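You operate a simulated robot arm through the tools that you are given. There is no shell and no other tool. Be economical: measure what you need, move in short steps, check, and stop when the job is done.

You run a simulated robot arm. Do the job below in one go: nothing can be reset, and whatever is moved stays where it is left.

TASK
Set a batch of 30 grippers, load it, zero the counter and run it out.

The check looks at the end state, three seconds after you hand in, the way a careful person would. Anything else that was tipped, shoved, dropped, spilled or broken makes it a failure.

THE ROBOT
A 7-joint arm with a two-finger parallel gripper on a trunk, on a base that drives. Base frame: it is fixed to the floor where the robot stands at the start and does not move with it; the origin is under the middle of the robot, x ahead of it, y to its left, z up. Readings come in mm, degrees, newtons and seconds.
Its first joint turns from -166.0 to 166.0 degrees. Places, roughly: batch key [700, 0, 1200]; cabinet start button [700, 100, 800]; load key [700, -100, 1200]; zero key [700, -100, 1200]. Payload 4.4 kg.
Tool frame: the origin (TCP) lies between the finger pads and is the grasp point; the fingertips stand 23 mm ahead of it; z points along the fingers, y is the line along which they close. The gripper opens to 94 mm. The fingers are 38 mm wide and 10 mm thick; the gripper's body (54 by 96 mm) begins 39 mm behind the TCP.
Orientation is that of the tool frame in the base frame, as a unit quaternion [x, y, z, w]. With the fingers straight down and closing along the base's y, the tool's x points along the base's -x, its y along +y and its z along -z.

THE INTERFACE
- The arm moves only by the tool arm_command. Its argument "rows" is a list of rows, each an object of numbers (a shift or turn left out is 0, a gripper value left out holds the last): "dx", "dy", "dz": the shift along the base's x, y, z in units of 400 mm (1.0 is 400 mm); "wx", "wy", "wz": the turn, a rotation vector about the base's x, y, z in units of 45 degrees (1.0 is 45 degrees); "claw": the gripper command, from -1 (fully open) to 1 (shut), values between in proportion. In form: [{"dx": .., "dy": .., "dz": .., "wx": .., "wy": .., "wz": .., "claw": ..}, ...]. A call has 1 to 8 rows; each row is the pose to reach, as a shift and turn from the pose commanded when the call began. A call with a number of a shift or a turn outside -1 to 1 is refused whole. Each row takes 0.2 s and may step no farther than 50 mm and 8.6 degrees from the row before; otherwise, or with a gripper value out of range, the whole call is refused. A pose out of reach is approached as far as the arm can. The call stops where the force on the tool passes 40 N (or 10 N more than at its start, if that is more) or the arm is blocked; 0.2 s more then pass. The fingers move at their own pace (about 108 mm/s each) and stop on an object; they squeeze with about 29 N. The grip force told is the motor's: it shows also when the fingers shut on nothing. Time passes only in rows, and 0.2 s behind the last, so rows that repeat a pose let the fingers close. It gives the time, the measured TCP pose, the force on the tool (base axes), the opening and the grip force at its end, in the units of the frame above (readings bear some noise), with the torque about the TCP (base axes, N m) and any sound that the robot's microphone picked up.
- Cameras (640 x 400 px; columns grow to the right, rows downward): "scene" is now at [184.2, 203.8, 1479.2]; the picture's right is [-0.35, -0.94, 0.00], its down [-0.44, 0.17, -0.88] and it looks along [0.83, -0.31, -0.47] (base axes); focal length 226 px, centre (320, 200). "wrist" rides on the gripper at [86, 16, -74] in the tool frame; the picture's right is [-0.18, 0.98, 0.00], its down [-0.58, -0.11, -0.81] and it looks along [-0.79, -0.15, 0.59] (tool axes); focal length 243 px, centre (320, 200). There is no depth. A picture from a camera that has moved, and an enlarged one, comes with that camera's place and axes in the base frame and with its lens.
- snapshot(camera): a new picture of that camera. No time passes.
- steer(legs): drives the robot by 1 to 6 legs, each [ahead, left, turn to the left] in mm, mm and degrees, along the robot's own axes; the way and the turn of a leg run together, so that a leg with both is an arc; at most 1500 mm and 180 degrees a leg. The arm and the cameras ride along, it lands a little off, and it stops where it bumps. It gives what a move gives.
- aim_head(pan, tilt): turns the head with the scene camera to pan (to the left, within 120 degrees either way) and tilt (down, from -29 to 69), counted from straight ahead of the robot. It gives what a move gives.
- close_up(camera, box): a new picture of the part [left, top, right, bottom] of that camera's present view, enlarged. No time passes.
- hand_in(): hands the job in; it is judged then, once.

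Go step by step. Nothing tells you exact positions but the pictures and the camera data: compare them with the known pose of the tool, close in by small moves and look again before you grip or let go. The budget is 120 turns and 90 pictures, counting those below and the enlarged ones. Unless the task says otherwise, let go and move clear before handing in, and close with one line.

The tools are called as a command line: name --argument value ..., lists and objects as JSON in quotes. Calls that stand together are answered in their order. arm_command: Moves the arm, as the interface text tells. Its arguments: {"type":"object","properties":{"rows":{"type":"array"}},"required":["rows"]} The other tools are called the same way: steer (legs) drives the base; aim_head (pan, tilt) turns the head that bears the scene camera; snapshot (camera) takes a picture; close_up (camera, box) takes an enlarged picture of a part of a camera's view; hand_in () hands the job in.

At the start:

```text
time: 0.0
tool_pos: [583.7, -60.0, 1418.7]
tcp_rot: [0.0, 1.0, -0.001, 0.0]
wrist_force: [0.3, 0.3, 0.8]
ft_torque: [-0.03, -0.02, -0.02]
opening: 94.2
finger_force: 0.1
robot x, y, heading: [-2.3, 0.3, 0.2]
head pan, tilt: [-20.4, 28.3]
```

scene: 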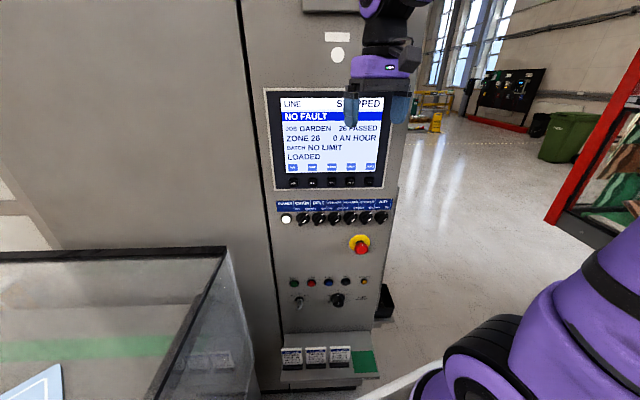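
wrist: 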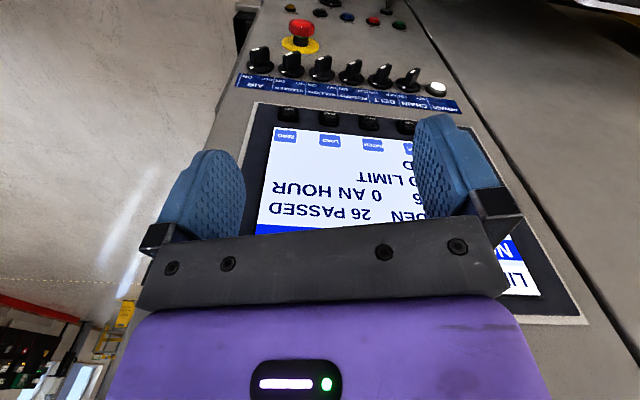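

I see a cabinet with a screen, keys under it, rows of switches, and buttons below. I'll look closer at each part.

close_up --camera "scene" --box '[260, 80, 420, 180]'

close_up --camera "scene" --box '[264, 160, 408, 250]'

close_up --camera "scene" --box '[264, 260, 424, 360]'

close_up --camera "scene" --box '[264, 330, 392, 400]'

```text
4.00 times, centred on (340, 130) of scene
camera zoom: at [184.2, 203.8, 1479.2], right [-0.35, -0.94, 0.0], down [-0.44, 0.17, -0.88], along [0.83, -0.31, -0.47], focal length 905 px, centre (240, 480)
```

zoom: 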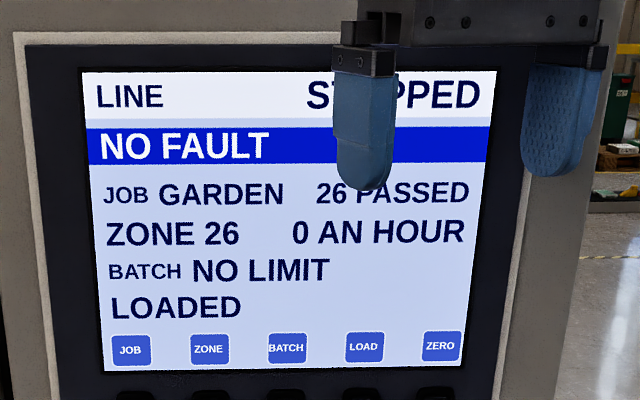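

```text
4.44 times, centred on (336, 205) of scene
camera zoom: at [184.2, 203.8, 1479.2], right [-0.35, -0.94, 0.0], down [-0.44, 0.17, -0.88], along [0.83, -0.31, -0.47], focal length 1005 px, centre (249, 178)
```

zoom: 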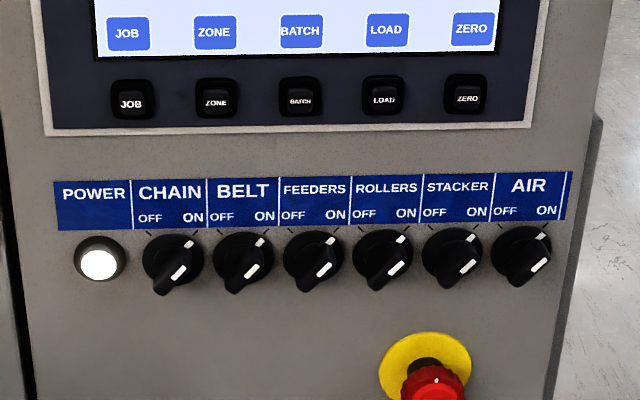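

```text
4.00 times, centred on (344, 310) of scene
camera zoom: at [184.2, 203.8, 1479.2], right [-0.35, -0.94, 0.0], down [-0.44, 0.17, -0.88], along [0.83, -0.31, -0.47], focal length 905 px, centre (224, -240)
```

zoom: 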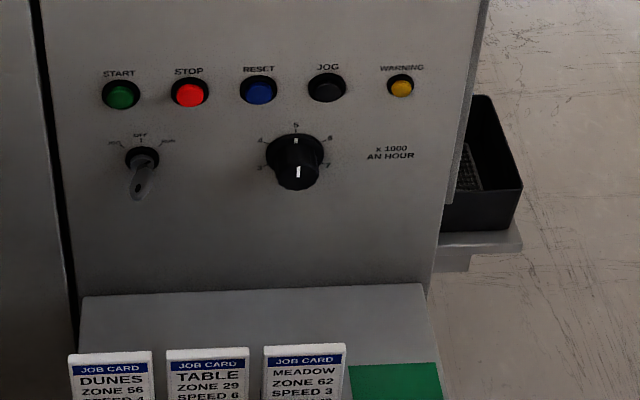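

```text
5.00 times, centred on (328, 365) of scene
camera zoom: at [184.2, 203.8, 1479.2], right [-0.35, -0.94, 0.0], down [-0.44, 0.17, -0.88], along [0.83, -0.31, -0.47], focal length 1131 px, centre (280, -625)
```

zoom: 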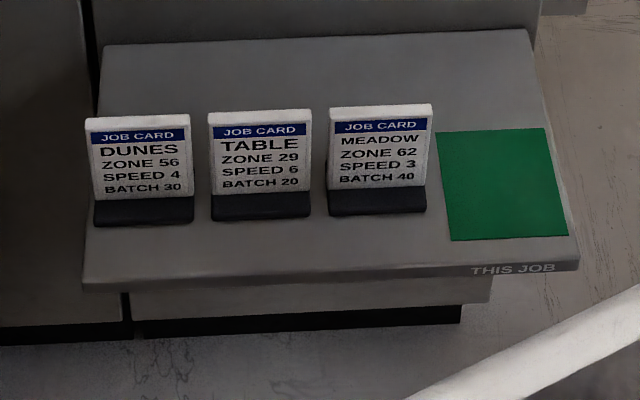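

The keys are JOB/ZONE/BATCH/LOAD/ZERO in a row; START and a key switch lie lower. I'll zoom on the key switch and look at the rest of the line.

close_up --camera "scene" --box '[284, 270, 348, 310]'

aim_head --pan 40 --tilt 25

snapshot --camera "scene"

```text
10.00 times, centred on (316, 290) of scene
camera zoom: at [184.2, 203.8, 1479.2], right [-0.35, -0.94, 0.0], down [-0.44, 0.17, -0.88], along [0.83, -0.31, -0.47], focal length 2261 px, centre (360, -700)
```

zoom: 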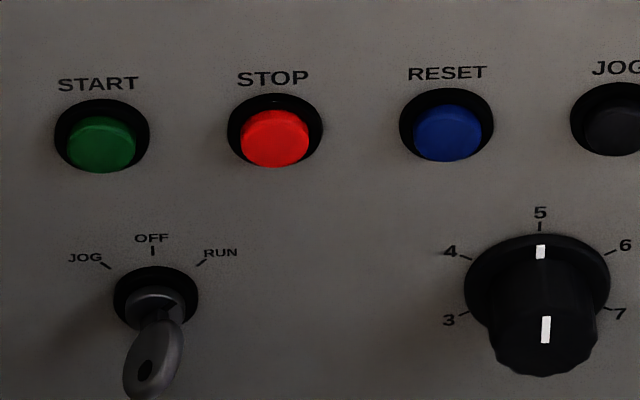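

```text
time: 1.3
tool_pos: [583.1, -59.3, 1420.6]
tcp_rot: [0.0, 1.0, 0.001, 0.0]
wrist_force: [-0.3, -0.3, 0.1]
ft_torque: [-0.02, 0.02, 0.01]
opening: 94.0
finger_force: 0.0
robot x, y, heading: [0.8, 1.5, -0.1]
head pan, tilt: [40.0, 25.0]
```

```text
82 pictures are left
camera scene: at [169.4, 294.7, 1484.5], right [0.64, -0.77, 0.0], down [-0.32, -0.27, -0.91], along [0.69, 0.58, -0.42], focal length 226 px, centre (320, 200)
```

scene: 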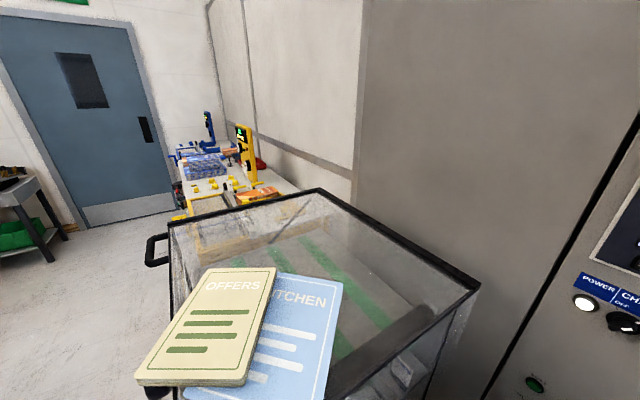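

The panel plane is near x≈712, with the BATCH key about y≈-22, z≈1236. I'll turn the head back and swing the closed fingers to point ahead.

aim_head --pan -20 --tilt 30

arm_command --rows '[{"dx": -0.02, "wy": -0.19, "claw": 1}, {"dx": -0.04, "wy": -0.38, "claw": 1}, {"dx": -0.06, "wy": -0.57, "claw": 1}, {"dx": -0.08, "wy": -0.76, "claw": 1}, {"dx": -0.1, "wy": -0.95, "claw": 1}]'

arm_command --rows '[{"dz": -0.03, "wy": -0.19, "claw": 1}, {"dz": -0.06, "wy": -0.38, "claw": 1}, {"dz": -0.1, "wy": -0.57, "claw": 1}, {"dz": -0.15, "wy": -0.76, "claw": 1}, {"dz": -0.2, "wy": -0.95, "claw": 1}]'

snapshot --camera "scene"

snapshot --camera "wrist"

```text
time: 2.6
tool_pos: [583.4, -59.8, 1418.9]
tcp_rot: [0.0, 1.0, 0.0, 0.0]
wrist_force: [-0.1, 0.2, -0.3]
ft_torque: [0.02, 0.04, 0.02]
opening: 94.0
finger_force: 0.0
robot x, y, heading: [4.4, -0.9, -0.2]
head pan, tilt: [-20.0, 30.0]
```

```text
time: 3.8
tool_pos: [543.6, -59.8, 1419.3]
tcp_rot: [-0.001, 0.931, 0.001, 0.365]
wrist_force: [0.9, 0.1, 0.3]
ft_torque: [0.0, 0.0, -0.02]
opening: 0.0
finger_force: 28.7
robot x, y, heading: [-0.5, 1.7, 0.1]
head pan, tilt: [-20.0, 30.0]
```

```text
time: 5.0
tool_pos: [590.6, -54.8, 1416.6]
tcp_rot: [0.0, 0.734, 0.0, 0.679]
wrist_force: [-1.6, -0.4, 1.1]
ft_torque: [-0.01, 0.02, -0.02]
opening: 0.1
finger_force: 28.9
out of reach, approached as far as the arm can: row 3, 4, 5
robot x, y, heading: [1.3, -0.4, -0.0]
head pan, tilt: [-20.0, 30.0]
```

```text
81 pictures are left
camera scene: at [183.1, 204.5, 1476.7], right [-0.34, -0.94, 0.0], down [-0.47, 0.17, -0.87], along [0.81, -0.3, -0.5], focal length 226 px, centre (320, 200)
```

scene: 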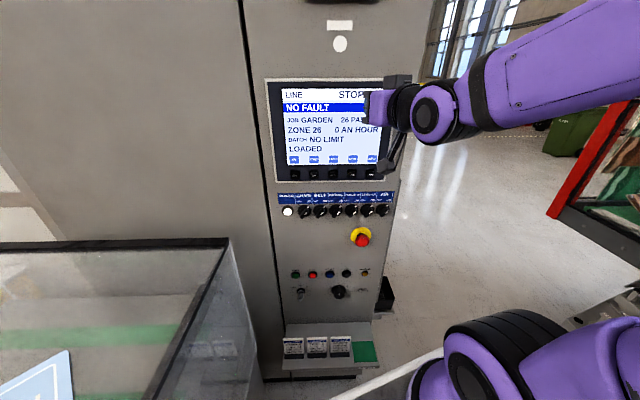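

```text
80 pictures are left
camera wrist: at [509.3, -39.9, 1336.1], right [0.01, 0.98, 0.18], down [-0.76, -0.11, 0.64], along [0.65, -0.15, 0.74], focal length 243 px, centre (320, 200)
```

wrist: 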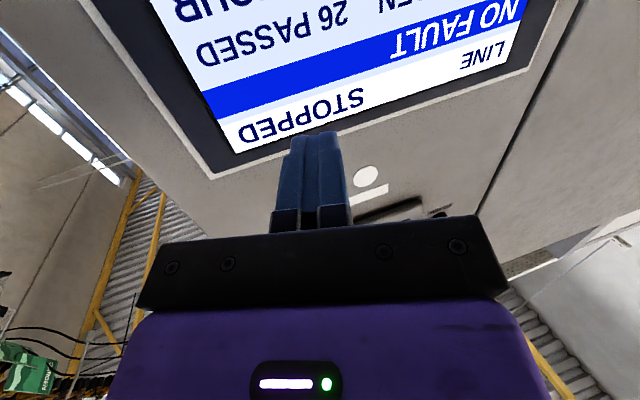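

Too close for a horizontal tool, so I need to back off. I'll check behind first.

aim_head --pan 120 --tilt 40

snapshot --camera "scene"

aim_head --pan -120 --tilt 40

snapshot --camera "scene"

```text
time: 7.2
tool_pos: [592.4, -54.5, 1415.9]
tcp_rot: [0.001, 0.735, -0.001, 0.678]
wrist_force: [-1.2, -0.2, 0.4]
ft_torque: [-0.02, 0.05, 0.0]
opening: 0.1
finger_force: 29.4
robot x, y, heading: [-0.4, -1.4, -0.2]
head pan, tilt: [120.0, 40.0]
```

```text
79 pictures are left
camera scene: at [56.3, 309.2, 1461.2], right [0.87, 0.5, 0.0], down [0.32, -0.56, -0.77], along [-0.38, 0.66, -0.64], focal length 226 px, centre (320, 200)
```

scene: 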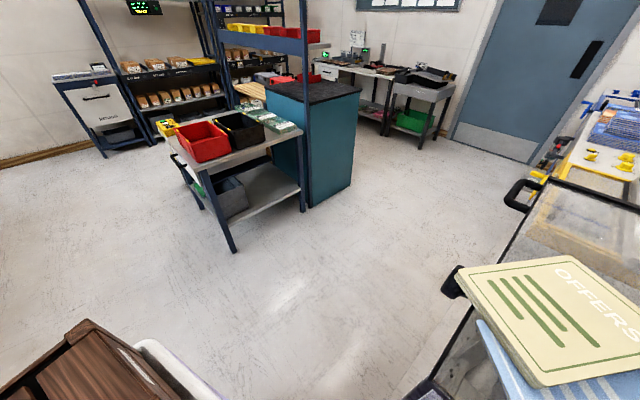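

```text
time: 10.6
tool_pos: [591.6, -55.6, 1415.9]
tcp_rot: [0.0, 0.734, 0.0, 0.679]
wrist_force: [-0.1, 0.5, 1.0]
ft_torque: [0.01, 0.0, -0.01]
opening: 0.0
finger_force: 28.8
robot x, y, heading: [-2.3, -2.8, -0.0]
head pan, tilt: [-120.0, 40.0]
```

```text
78 pictures are left
camera scene: at [56.3, 161.9, 1461.2], right [-0.87, 0.5, 0.0], down [0.32, 0.56, -0.77], along [-0.38, -0.66, -0.64], focal length 226 px, centre (320, 200)
```

scene: 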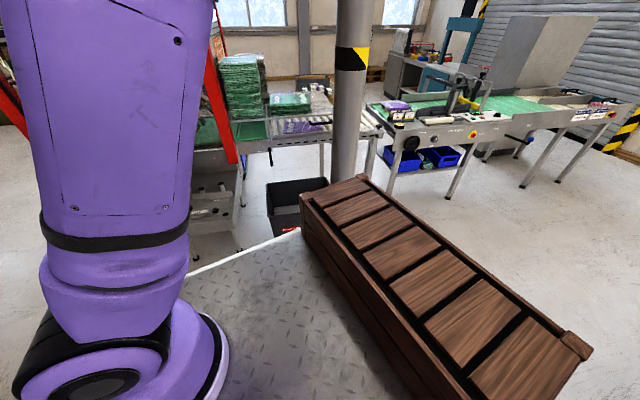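

The wooden box seems to be centred on the robot, likely part of it. I'll back off 100 mm and see whether it rides along.

steer --legs '[[-100, 0, 0]]'

snapshot --camera "scene"

```text
time: 11.8
tool_pos: [490.9, -54.5, 1416.0]
tcp_rot: [0.001, 0.735, -0.001, 0.678]
wrist_force: [0.8, -0.1, 0.4]
ft_torque: [-0.05, 0.02, -0.01]
opening: 0.0
finger_force: 29.1
robot x, y, heading: [-99.1, -2.3, 0.1]
head pan, tilt: [-120.0, 40.0]
```

```text
77 pictures are left
camera scene: at [-44.6, 161.9, 1461.2], right [-0.87, 0.5, 0.0], down [0.32, 0.56, -0.77], along [-0.38, -0.66, -0.64], focal length 226 px, centre (320, 200)
```

scene: 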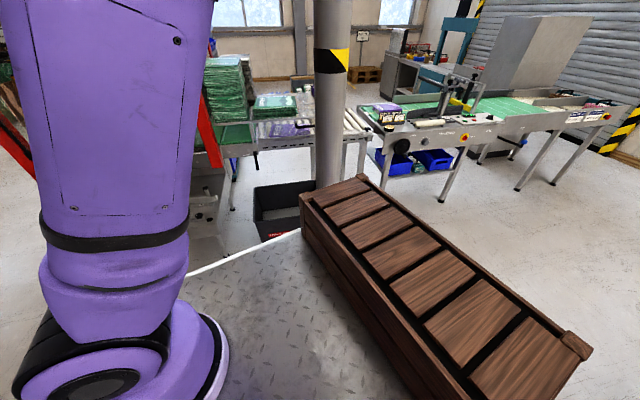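

It rides along, so that's fine. From here the keys are 740–790 mm away from the robot, so I'll level the tool and move toward the BATCH key.

aim_head --pan -15 --tilt 28

arm_command --rows '[{"dx": 0.1, "wy": -0.1, "claw": 1}, {"dx": 0.2, "wy": -0.1, "dz": -0.05, "claw": 1}, {"dx": 0.2, "wy": -0.1, "dz": -0.15, "claw": 1}]'

```text
time: 13.6
tool_pos: [490.9, -55.7, 1415.4]
tcp_rot: [0.001, 0.735, -0.001, 0.678]
wrist_force: [-0.3, -0.4, 0.3]
ft_torque: [0.0, 0.0, 0.02]
opening: 0.1
finger_force: 29.0
robot x, y, heading: [-101.8, -0.5, 0.2]
head pan, tilt: [-15.0, 28.0]
```

```text
time: 14.4
tool_pos: [570.4, -55.6, 1357.3]
tcp_rot: [0.001, 0.708, -0.002, 0.706]
wrist_force: [0.0, 0.6, 1.0]
ft_torque: [-0.04, 0.04, -0.01]
opening: 0.1
finger_force: 29.1
robot x, y, heading: [-101.5, -0.4, 0.1]
head pan, tilt: [-15.0, 28.0]
```

Moving works. Next: line up in front of the BATCH key at x=620.

arm_command --rows '[{"dy": 0.04, "dz": -0.1, "claw": 1}, {"dy": 0.084, "dz": -0.2, "claw": 1}, {"dx": 0.04, "dy": 0.084, "dz": -0.303, "claw": 1}, {"dx": 0.12, "dy": 0.084, "dz": -0.303, "claw": 1}]'

snapshot --camera "scene"

snapshot --camera "wrist"

```text
time: 15.4
tool_pos: [627.9, -20.8, 1236.9]
tcp_rot: [0.0, 0.707, 0.0, 0.707]
wrist_force: [-1.1, 0.4, 0.3]
ft_torque: [0.01, 0.0, 0.0]
opening: 0.2
finger_force: 28.7
out of reach, approached as far as the arm can: row 1, 2, 3, 4
robot x, y, heading: [-103.3, -0.7, -0.4]
head pan, tilt: [-15.0, 28.0]
```

```text
76 pictures are left
camera scene: at [85.6, 212.0, 1479.8], right [-0.26, -0.97, 0.0], down [-0.45, 0.12, -0.88], along [0.85, -0.23, -0.47], focal length 226 px, centre (320, 200)
```

scene: 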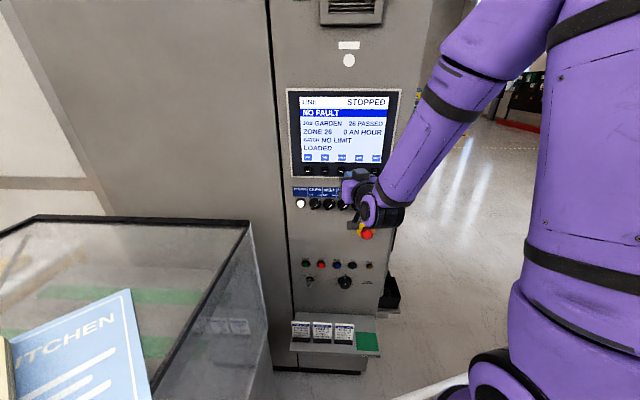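

```text
75 pictures are left
camera wrist: at [551.5, -5.0, 1150.1], right [0.0, 0.98, 0.18], down [-0.81, -0.11, 0.58], along [0.59, -0.15, 0.79], focal length 243 px, centre (320, 200)
```

wrist: 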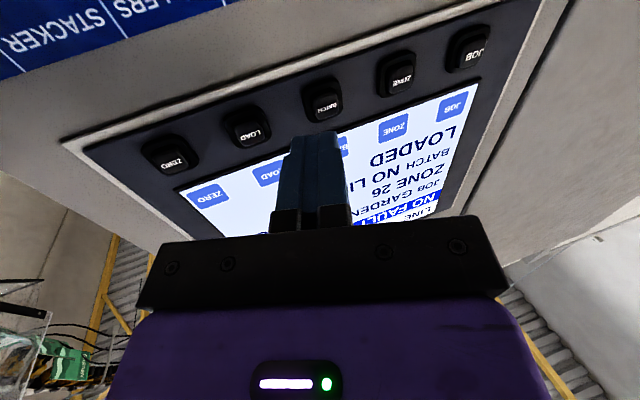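

The BATCH key face is at about (697.5, -20.5, 1237.5). I'll advance until the tip is just short of it.

arm_command --rows '[{"dx": 0.06, "claw": 1}, {"dx": 0.1, "claw": 1}]'

snapshot --camera "wrist"

close_up --camera "scene" --box '[290, 80, 410, 240]'

```text
time: 16.0
tool_pos: [664.6, -21.0, 1237.2]
tcp_rot: [0.001, 0.708, -0.001, 0.707]
wrist_force: [-22.6, -3.5, -0.3]
ft_torque: [0.02, 0.01, -0.16]
opening: 0.0
finger_force: 29.1
robot x, y, heading: [-99.8, 2.1, -0.2]
head pan, tilt: [-15.0, 28.0]
heard: click
```

```text
74 pictures are left
camera wrist: at [590.5, -6.0, 1150.5], right [0.0, 0.98, 0.18], down [-0.81, -0.11, 0.58], along [0.59, -0.15, 0.79], focal length 243 px, centre (320, 200)
```

wrist: 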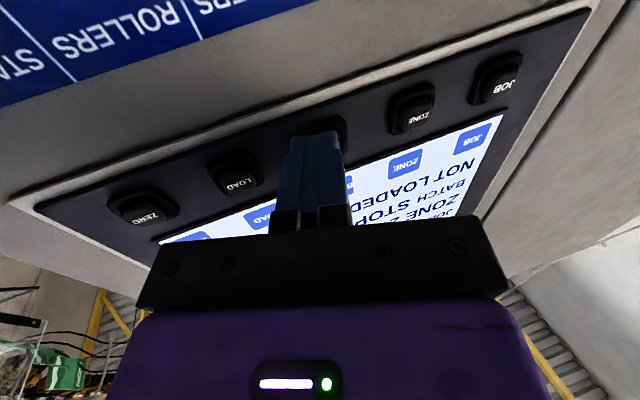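

```text
2.50 times, centred on (350, 160) of scene
camera zoom: at [84.8, 211.6, 1479.9], right [-0.26, -0.97, 0.0], down [-0.45, 0.12, -0.88], along [0.85, -0.23, -0.47], focal length 565 px, centre (245, 300)
```

zoom: 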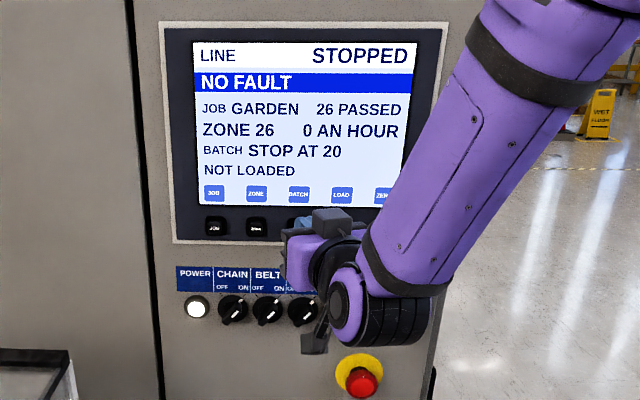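

One press already landed and the screen reads STOP AT 20. I'll back off and press once more.

arm_command --rows '[{"dx": -0.05, "claw": 1}, {"dx": -0.05, "claw": 1}]'

arm_command --rows '[{"dx": 0.05, "claw": 1}, {"dx": 0.05, "claw": 1}]'

close_up --camera "scene" --box '[290, 80, 410, 240]'

```text
time: 16.6
tool_pos: [647.9, -19.5, 1236.6]
tcp_rot: [0.0, 0.708, 0.0, 0.706]
wrist_force: [-0.1, 0.2, -0.4]
ft_torque: [0.03, 0.03, 0.03]
opening: 0.1
finger_force: 28.9
robot x, y, heading: [-102.3, -2.7, 0.1]
head pan, tilt: [-15.0, 28.0]
```

```text
time: 17.2
tool_pos: [666.3, -20.7, 1237.7]
tcp_rot: [0.0, 0.709, -0.001, 0.705]
wrist_force: [-24.7, -4.2, -4.3]
ft_torque: [0.0, 0.17, -0.2]
opening: 0.0
finger_force: 29.2
robot x, y, heading: [-100.5, -0.9, 0.2]
head pan, tilt: [-15.0, 28.0]
heard: click
```

```text
2.50 times, centred on (350, 160) of scene
camera zoom: at [84.7, 211.6, 1479.9], right [-0.26, -0.97, 0.0], down [-0.45, 0.12, -0.88], along [0.85, -0.23, -0.47], focal length 565 px, centre (245, 300)
```

zoom: 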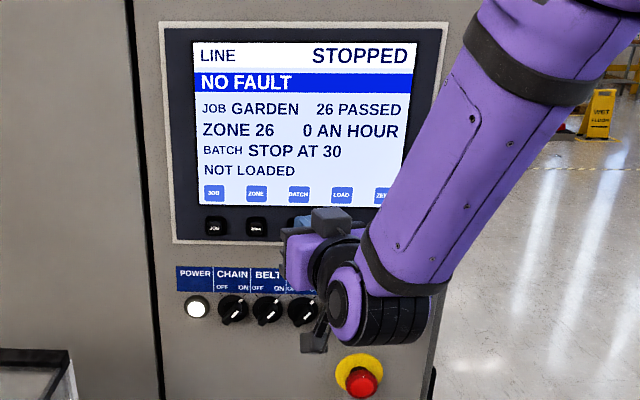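

BATCH now reads STOP AT 30. The panel turns out to be yawed about 17°, so I'll back off, turn the tool square to it, and stand before LOAD.

arm_command --rows '[{"dx": -0.06, "dy": 0.0, "claw": 1}, {"dx": -0.06, "dy": -0.02, "wz": -0.13, "claw": 1}, {"dx": -0.07, "dy": -0.05, "wz": -0.26, "claw": 1}, {"dx": -0.08, "dy": -0.087, "wz": -0.389, "claw": 1}]'

snapshot --camera "wrist"

```text
time: 18.2
tool_pos: [636.1, -55.2, 1236.5]
tcp_rot: [0.108, 0.699, -0.108, 0.698]
wrist_force: [-0.5, -0.7, -0.1]
ft_torque: [-0.02, 0.0, 0.01]
opening: 0.0
finger_force: 29.1
robot x, y, heading: [-102.4, 1.0, 0.0]
head pan, tilt: [-15.0, 28.0]
```

```text
71 pictures are left
camera wrist: at [568.9, -17.7, 1151.2], right [0.3, 0.94, 0.18], down [-0.8, 0.14, 0.58], along [0.52, -0.32, 0.79], focal length 243 px, centre (320, 200)
```

wrist: 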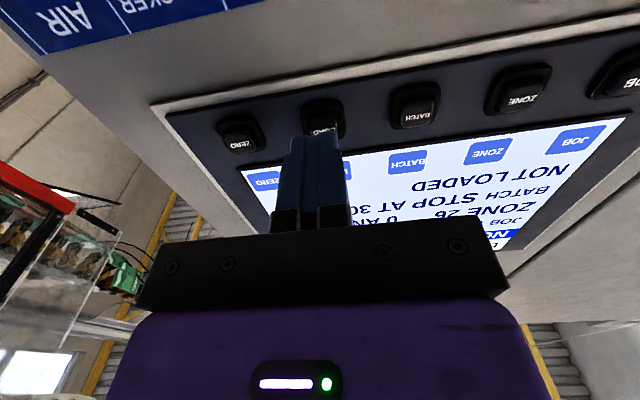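

Well lined up with LOAD; pressing along the panel normal.

arm_command --rows '[{"dx": 0.024, "dy": -0.0075, "claw": 1}, {"dx": 0.04, "dy": -0.0125, "claw": 1}, {"dx": 0.048, "dy": -0.015, "claw": 1}]'

close_up --camera "scene" --box '[290, 80, 410, 240]'

```text
time: 19.0
tool_pos: [653.2, -60.8, 1236.8]
tcp_rot: [0.108, 0.699, -0.108, 0.698]
wrist_force: [-26.5, 6.1, 1.1]
ft_torque: [-0.02, 0.02, -0.07]
opening: 0.0
finger_force: 28.5
robot x, y, heading: [-100.0, -1.7, -0.0]
head pan, tilt: [-15.0, 28.0]
heard: click
```

```text
2.50 times, centred on (350, 160) of scene
camera zoom: at [84.3, 212.3, 1479.9], right [-0.26, -0.97, 0.0], down [-0.45, 0.12, -0.88], along [0.85, -0.23, -0.47], focal length 565 px, centre (245, 300)
```

zoom: 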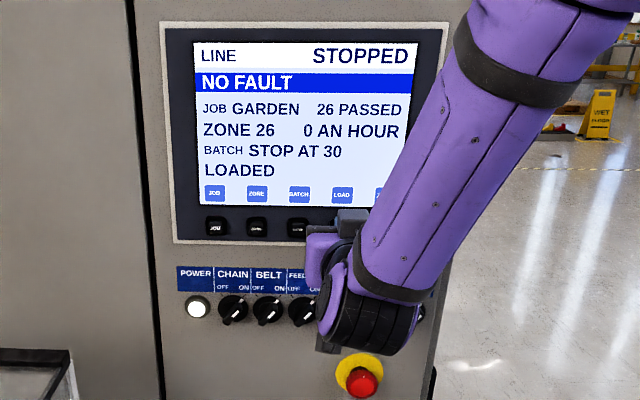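

LOADED. Now over to ZERO.

arm_command --rows '[{"dx": -0.048, "dy": 0.015, "claw": 1}, {"dx": -0.066, "dy": -0.05, "claw": 1}, {"dx": -0.085, "dy": -0.106, "claw": 1}]'

snapshot --camera "wrist"

```text
time: 19.8
tool_pos: [622.4, -103.8, 1236.7]
tcp_rot: [0.108, 0.7, -0.107, 0.698]
wrist_force: [0.0, -0.1, 0.3]
ft_torque: [-0.01, -0.02, -0.04]
opening: 0.0
finger_force: 28.9
robot x, y, heading: [-97.3, -0.3, 0.0]
head pan, tilt: [-15.0, 28.0]
```

```text
69 pictures are left
camera wrist: at [555.2, -66.3, 1150.7], right [0.3, 0.94, 0.18], down [-0.8, 0.14, 0.58], along [0.52, -0.32, 0.79], focal length 243 px, centre (320, 200)
```

wrist: 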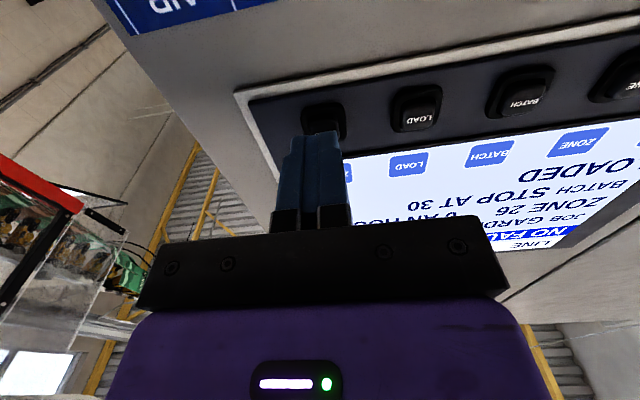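

Lined up with ZERO; pressing.

arm_command --rows '[{"dx": 0.024, "dy": -0.0075, "claw": 1}, {"dx": 0.04, "dy": -0.0125, "claw": 1}, {"dx": 0.048, "dy": -0.015, "claw": 1}]'

close_up --camera "scene" --box '[290, 80, 410, 240]'

```text
time: 20.6
tool_pos: [637.9, -108.3, 1235.7]
tcp_rot: [0.108, 0.701, -0.108, 0.697]
wrist_force: [-33.3, 8.2, -8.7]
ft_torque: [0.22, 0.14, -0.06]
opening: 0.0
finger_force: 29.1
robot x, y, heading: [-99.6, 2.6, -0.0]
head pan, tilt: [-15.0, 28.0]
heard: click
```

```text
2.50 times, centred on (350, 160) of scene
camera zoom: at [84.2, 212.4, 1479.9], right [-0.26, -0.97, 0.0], down [-0.45, 0.12, -0.88], along [0.85, -0.23, -0.47], focal length 565 px, centre (245, 300)
```

zoom: 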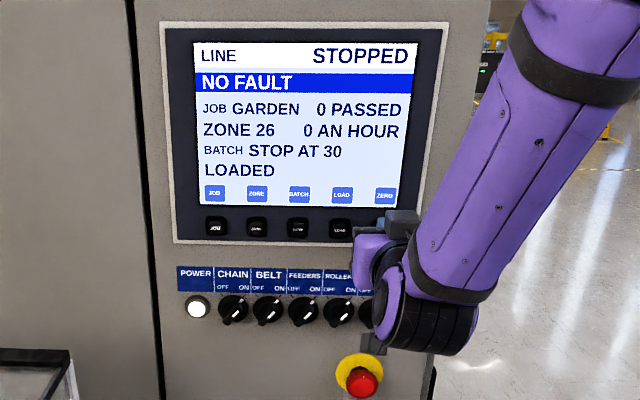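

The counter reads 0 and the batch is loaded at 30. Now I retract and move left along the panel at this height, then down to START (≈727, 97, 868), steering clear of the knobs and emergency stop.

arm_command --rows '[{"dx": -0.06, "dy": 0.019, "claw": 1}, {"dx": -0.039, "dy": 0.133, "claw": 1}, {"dx": -0.018, "dy": 0.247, "claw": 1}, {"dx": 0.003, "dy": 0.361, "claw": 1}, {"dx": 0.024, "dy": 0.475, "claw": 1}, {"dx": 0.045, "dy": 0.59, "claw": 1}]'

snapshot --camera "scene"

snapshot --camera "wrist"

```text
time: 22.0
tool_pos: [659.2, 125.6, 1236.8]
tcp_rot: [0.108, 0.699, -0.108, 0.698]
wrist_force: [0.1, -0.9, 0.6]
ft_torque: [-0.04, 0.04, 0.06]
opening: 0.0
finger_force: 29.0
out of reach, approached as far as the arm can: row 1
robot x, y, heading: [-101.1, -0.8, 0.1]
head pan, tilt: [-15.0, 28.0]
```

```text
67 pictures are left
camera scene: at [86.0, 211.2, 1479.8], right [-0.26, -0.97, 0.0], down [-0.45, 0.12, -0.88], along [0.85, -0.23, -0.47], focal length 226 px, centre (320, 200)
```

scene: 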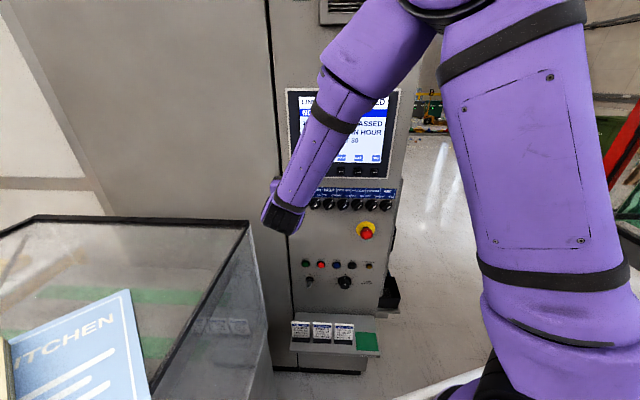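

```text
66 pictures are left
camera wrist: at [592.1, 163.5, 1151.0], right [0.3, 0.94, 0.18], down [-0.8, 0.14, 0.58], along [0.52, -0.32, 0.79], focal length 243 px, centre (320, 200)
```

wrist: 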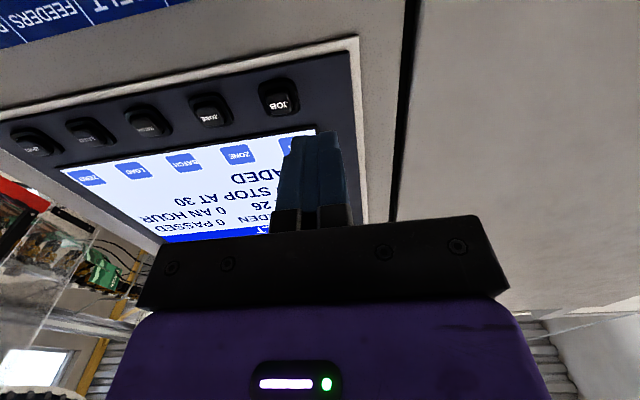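

Clear on the way. I'll descend in front of START's column.

arm_command --rows '[{"dz": -0.11, "claw": 1}, {"dz": -0.22, "claw": 1}, {"dz": -0.33, "claw": 1}, {"dz": -0.44, "claw": 1}, {"dz": -0.55, "claw": 1}, {"dz": -0.65, "claw": 1}, {"dz": -0.75, "claw": 1}]'

snapshot --camera "scene"

snapshot --camera "wrist"

```text
time: 23.6
tool_pos: [657.5, 126.3, 936.6]
tcp_rot: [0.108, 0.699, -0.108, 0.698]
wrist_force: [0.1, -0.3, 0.2]
ft_torque: [0.03, 0.03, 0.01]
opening: 0.0
finger_force: 29.2
robot x, y, heading: [-102.5, -0.9, -0.1]
head pan, tilt: [-15.0, 28.0]
```

```text
65 pictures are left
camera scene: at [85.8, 211.6, 1479.8], right [-0.26, -0.97, 0.0], down [-0.45, 0.12, -0.88], along [0.85, -0.23, -0.47], focal length 226 px, centre (320, 200)
```

scene: 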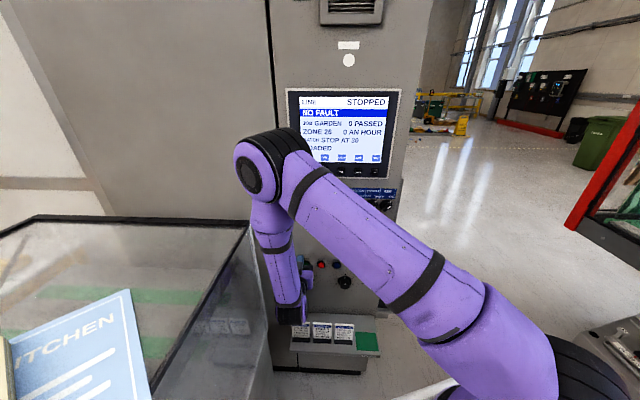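

```text
64 pictures are left
camera wrist: at [592.0, 163.4, 851.2], right [0.3, 0.94, 0.18], down [-0.8, 0.14, 0.58], along [0.52, -0.32, 0.79], focal length 243 px, centre (320, 200)
```

wrist: 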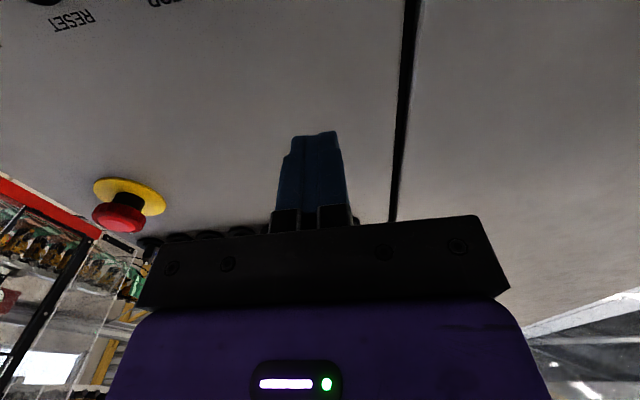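

arm_command --rows '[{"dz": -0.1, "claw": 1}, {"dz": -0.15, "claw": 1}]'

snapshot --camera "wrist"

close_up --camera "scene" --box '[260, 230, 400, 350]'

```text
time: 24.2
tool_pos: [657.7, 126.9, 877.4]
tcp_rot: [0.108, 0.7, -0.107, 0.698]
wrist_force: [-0.4, -0.8, 0.1]
ft_torque: [0.02, 0.02, 0.02]
opening: 0.0
finger_force: 29.3
robot x, y, heading: [-100.4, 3.3, 0.0]
head pan, tilt: [-15.0, 28.0]
```

```text
63 pictures are left
camera wrist: at [591.9, 163.4, 791.3], right [0.3, 0.94, 0.18], down [-0.8, 0.14, 0.58], along [0.52, -0.32, 0.79], focal length 243 px, centre (320, 200)
```

wrist: 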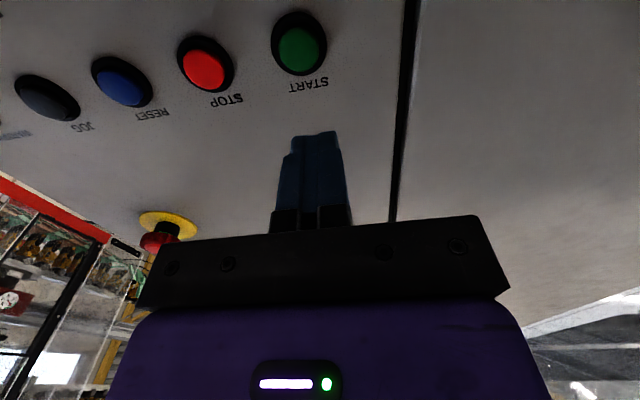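

```text
3.33 times, centred on (330, 290) of scene
camera zoom: at [86.0, 211.8, 1479.8], right [-0.26, -0.97, 0.0], down [-0.45, 0.12, -0.88], along [0.85, -0.23, -0.47], focal length 754 px, centre (287, -100)
```

zoom: 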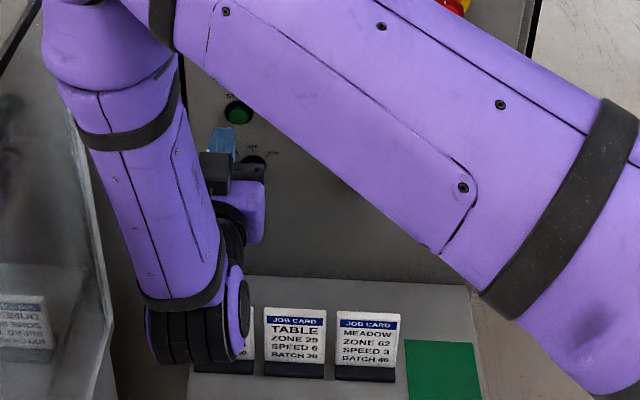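

START is at about (740, 93, 852). I'll shift to line up, then look again.

arm_command --rows '[{"dx": 0.02, "dy": -0.027, "dz": -0.0625, "claw": 1}, {"dx": 0.042, "dy": -0.034, "dz": -0.0625, "claw": 1}]'

snapshot --camera "wrist"

close_up --camera "scene" --box '[290, 240, 350, 300]'

```text
time: 24.8
tool_pos: [676.5, 112.5, 851.7]
tcp_rot: [0.108, 0.699, -0.108, 0.698]
wrist_force: [-0.3, -0.9, 0.6]
ft_torque: [0.0, 0.03, 0.03]
opening: 0.1
finger_force: 28.8
robot x, y, heading: [-101.4, -2.5, 0.3]
head pan, tilt: [-15.0, 28.0]
```

```text
61 pictures are left
camera wrist: at [608.8, 150.0, 766.1], right [0.3, 0.94, 0.18], down [-0.8, 0.14, 0.58], along [0.52, -0.32, 0.79], focal length 243 px, centre (320, 200)
```

wrist: 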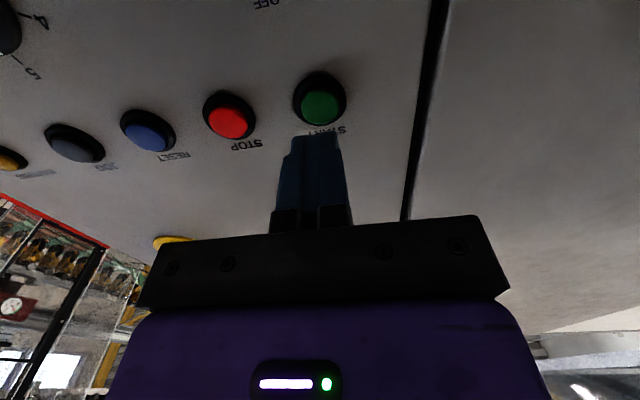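

```text
6.67 times, centred on (320, 270) of scene
camera zoom: at [86.0, 212.0, 1479.7], right [-0.26, -0.97, 0.0], down [-0.45, 0.12, -0.88], along [0.85, -0.23, -0.47], focal length 1508 px, centre (320, -267)
```

zoom: 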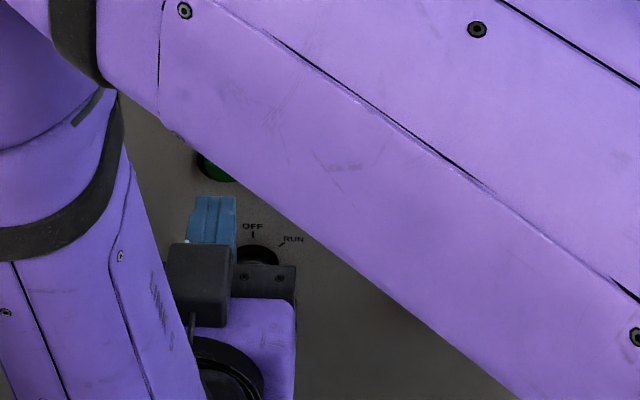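

START is lined up; the key slants "/" toward RUN and all switches are ON. I'll advance gently toward START.

arm_command --rows '[{"dx": 0.024, "dy": -0.0075, "claw": 1}, {"dx": 0.042, "dy": -0.0132, "claw": 1}, {"dx": 0.055, "dy": -0.0173, "claw": 1}]'

snapshot --camera "wrist"

```text
time: 25.6
tool_pos: [697.4, 106.4, 851.5]
tcp_rot: [0.107, 0.699, -0.107, 0.699]
wrist_force: [-0.1, -0.2, -0.5]
ft_torque: [0.0, 0.03, -0.02]
opening: 0.2
finger_force: 29.3
robot x, y, heading: [-100.8, -3.2, 0.0]
head pan, tilt: [-15.0, 28.0]
```

```text
59 pictures are left
camera wrist: at [630.3, 143.2, 766.0], right [0.3, 0.94, 0.18], down [-0.8, 0.14, 0.58], along [0.52, -0.32, 0.79], focal length 243 px, centre (320, 200)
```

wrist: 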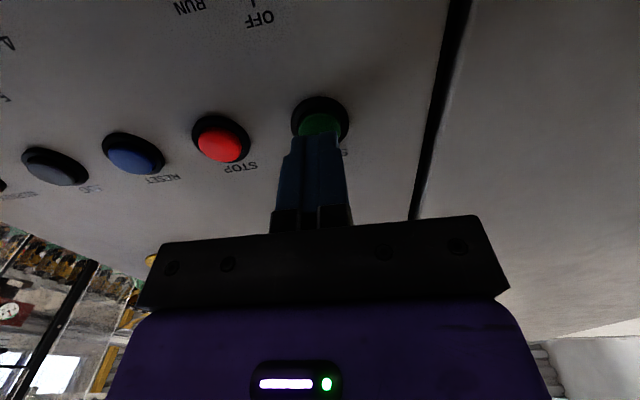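

arm_command --rows '[{"dx": 0.01, "dy": -0.003, "claw": 1}, {"dx": 0.02, "dy": -0.006, "claw": 1}, {"dx": 0.028, "dy": -0.009, "claw": 1}]'

snapshot --camera "scene"

```text
time: 26.4
tool_pos: [709.5, 102.7, 851.5]
tcp_rot: [0.108, 0.699, -0.108, 0.698]
wrist_force: [-1.0, 1.1, 1.5]
ft_torque: [-0.01, -0.02, -0.02]
opening: 0.0
finger_force: 29.1
robot x, y, heading: [-101.3, -1.8, 0.2]
head pan, tilt: [-15.0, 28.0]
```

```text
58 pictures are left
camera scene: at [86.0, 212.0, 1479.7], right [-0.26, -0.97, 0.0], down [-0.45, 0.12, -0.88], along [0.85, -0.23, -0.47], focal length 226 px, centre (320, 200)
```

scene: 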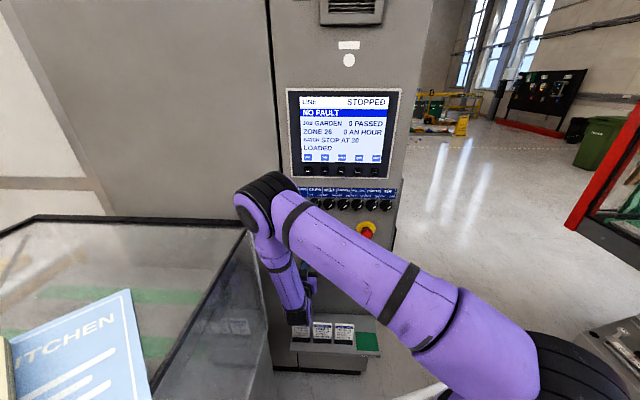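

Just about touching; pressing a little further.

arm_command --rows '[{"dx": 0.008, "dy": -0.0025, "claw": 1}, {"dx": 0.014, "dy": -0.0045, "claw": 1}, {"dx": 0.019, "dy": -0.006, "claw": 1}]'

close_up --camera "scene" --box '[280, 80, 410, 180]'

close_up --camera "wrist" --box '[160, 0, 480, 200]'

```text
time: 27.2
tool_pos: [712.9, 101.3, 852.1]
tcp_rot: [0.108, 0.702, -0.108, 0.696]
wrist_force: [-23.6, 2.3, 10.8]
ft_torque: [-0.1, -0.24, -0.14]
opening: 0.0
finger_force: 28.6
robot x, y, heading: [-99.8, 2.2, 0.0]
head pan, tilt: [-15.0, 28.0]
heard: click
stopped in row 3: the force on the tool passed its limit at 42 N (the readings are from after the stop); the commanded pose is now the measured one
```

```text
4.00 times, centred on (345, 130) of scene
camera zoom: at [84.0, 212.2, 1479.9], right [-0.26, -0.97, 0.0], down [-0.45, 0.12, -0.88], along [0.85, -0.23, -0.47], focal length 905 px, centre (220, 480)
```

zoom: 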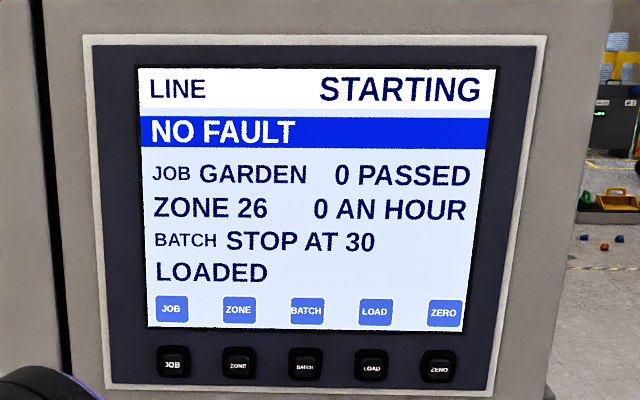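

```text
2.00 times, centred on (320, 100) of wrist
camera zoom: at [644.6, 138.5, 766.0], right [0.3, 0.94, 0.18], down [-0.8, 0.14, 0.59], along [0.52, -0.32, 0.79], focal length 485 px, centre (320, 400)
```

zoom: 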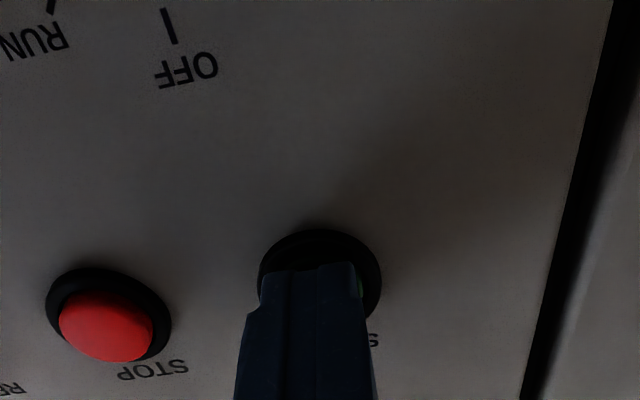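

The line is STARTING. I'll draw back to a clear standoff and let time run.

arm_command --rows '[{"dx": -0.048, "dy": 0.015, "claw": 1}, {"dx": -0.11, "dy": 0.035, "claw": 1}, {"dx": -0.11, "dy": 0.035, "claw": 1}, {"dx": -0.11, "dy": 0.035, "claw": 1}, {"dx": -0.11, "dy": 0.035, "claw": 1}, {"dx": -0.11, "dy": 0.035, "claw": 1}, {"dx": -0.11, "dy": 0.035, "claw": 1}, {"dx": -0.11, "dy": 0.035, "claw": 1}]'

close_up --camera "scene" --box '[280, 80, 410, 180]'

```text
time: 29.0
tool_pos: [670.1, 114.7, 853.3]
tcp_rot: [0.108, 0.701, -0.108, 0.697]
wrist_force: [0.2, 0.5, -1.1]
ft_torque: [-0.01, -0.02, -0.03]
opening: 0.2
finger_force: 28.5
robot x, y, heading: [-98.7, 2.7, -0.2]
head pan, tilt: [-15.0, 28.0]
```

```text
4.00 times, centred on (345, 130) of scene
camera zoom: at [85.6, 212.1, 1479.7], right [-0.26, -0.97, 0.0], down [-0.45, 0.12, -0.88], along [0.85, -0.23, -0.47], focal length 905 px, centre (220, 480)
```

zoom: 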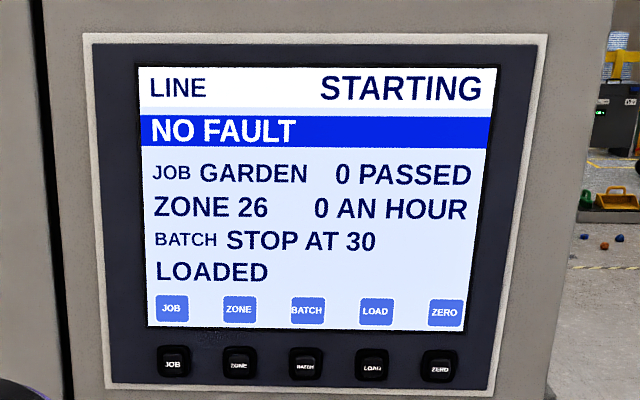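

Still in its start warning. I'll raise the arm the way it came while waiting.

arm_command --rows '[{"dx": -0.02, "dz": 0.05, "claw": 1}, {"dx": -0.02, "dz": 0.1, "claw": 1}, {"dx": -0.02, "dz": 0.15, "claw": 1}, {"dx": -0.02, "dz": 0.2, "claw": 1}, {"dx": -0.02, "dz": 0.2, "claw": 1}, {"dx": -0.02, "dz": 0.2, "claw": 1}, {"dx": -0.02, "dz": 0.2, "claw": 1}, {"dx": -0.02, "dz": 0.2, "claw": 1}]'

close_up --camera "scene" --box '[280, 80, 410, 180]'

```text
time: 30.8
tool_pos: [660.5, 115.0, 932.6]
tcp_rot: [0.108, 0.7, -0.108, 0.697]
wrist_force: [-1.0, 0.0, -0.5]
ft_torque: [-0.02, 0.0, 0.0]
opening: 0.0
finger_force: 29.3
robot x, y, heading: [-99.4, -0.9, 0.0]
head pan, tilt: [-15.0, 28.0]
```

```text
4.00 times, centred on (345, 130) of scene
camera zoom: at [85.7, 212.1, 1479.7], right [-0.26, -0.97, 0.0], down [-0.45, 0.12, -0.88], along [0.85, -0.23, -0.47], focal length 905 px, centre (220, 480)
```

zoom: 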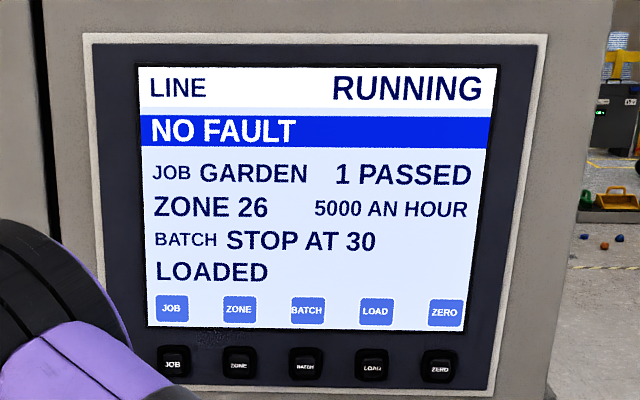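

RUNNING and counting. I'll wait about 21 s more.

arm_command --rows '[{"claw": 1}, {"claw": 1}, {"claw": 1}, {"claw": 1}, {"claw": 1}, {"claw": 1}, {"claw": 1}, {"claw": 1}]'

arm_command --rows '[{"claw": 1}, {"claw": 1}, {"claw": 1}, {"claw": 1}, {"claw": 1}, {"claw": 1}, {"claw": 1}, {"claw": 1}]'

arm_command --rows '[{"claw": 1}, {"claw": 1}, {"claw": 1}, {"claw": 1}, {"claw": 1}, {"claw": 1}, {"claw": 1}, {"claw": 1}]'

arm_command --rows '[{"claw": 1}, {"claw": 1}, {"claw": 1}, {"claw": 1}, {"claw": 1}, {"claw": 1}, {"claw": 1}, {"claw": 1}]'

close_up --camera "scene" --box '[280, 80, 410, 180]'

```text
time: 32.6
tool_pos: [661.1, 115.1, 932.4]
tcp_rot: [0.108, 0.701, -0.108, 0.697]
wrist_force: [-0.7, 0.9, 0.5]
ft_torque: [0.02, 0.0, 0.02]
opening: 0.2
finger_force: 29.7
robot x, y, heading: [-103.6, 2.1, 0.1]
head pan, tilt: [-15.0, 28.0]
```

```text
time: 34.4
tool_pos: [660.6, 115.2, 932.8]
tcp_rot: [0.107, 0.701, -0.107, 0.697]
wrist_force: [-0.3, 0.6, 1.0]
ft_torque: [0.03, -0.01, 0.02]
opening: 0.0
finger_force: 28.9
robot x, y, heading: [-100.9, -2.2, -0.1]
head pan, tilt: [-15.0, 28.0]
```

```text
time: 36.2
tool_pos: [661.1, 116.2, 932.3]
tcp_rot: [0.107, 0.701, -0.108, 0.697]
wrist_force: [0.6, -0.4, 0.4]
ft_torque: [0.0, -0.01, 0.01]
opening: 0.0
finger_force: 28.5
robot x, y, heading: [-103.5, -0.3, -0.0]
head pan, tilt: [-15.0, 28.0]
```

```text
time: 38.0
tool_pos: [662.3, 115.2, 932.7]
tcp_rot: [0.107, 0.701, -0.107, 0.697]
wrist_force: [-0.5, -0.6, -0.2]
ft_torque: [0.05, -0.01, 0.0]
opening: 0.0
finger_force: 29.2
robot x, y, heading: [-106.3, 0.5, 0.1]
head pan, tilt: [-15.0, 28.0]
```

```text
4.00 times, centred on (345, 130) of scene
camera zoom: at [85.7, 212.1, 1479.7], right [-0.26, -0.97, 0.0], down [-0.45, 0.12, -0.88], along [0.85, -0.23, -0.47], focal length 905 px, centre (220, 480)
```

zoom: 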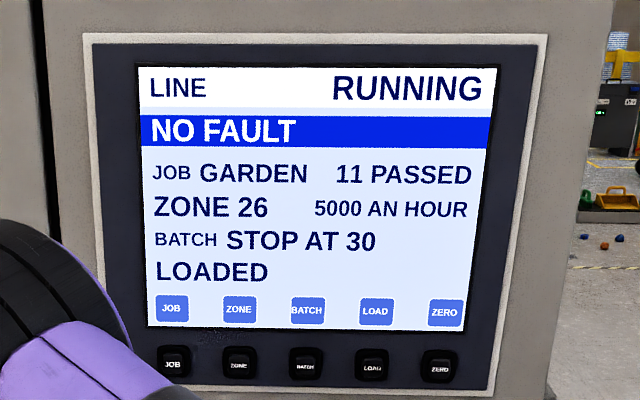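

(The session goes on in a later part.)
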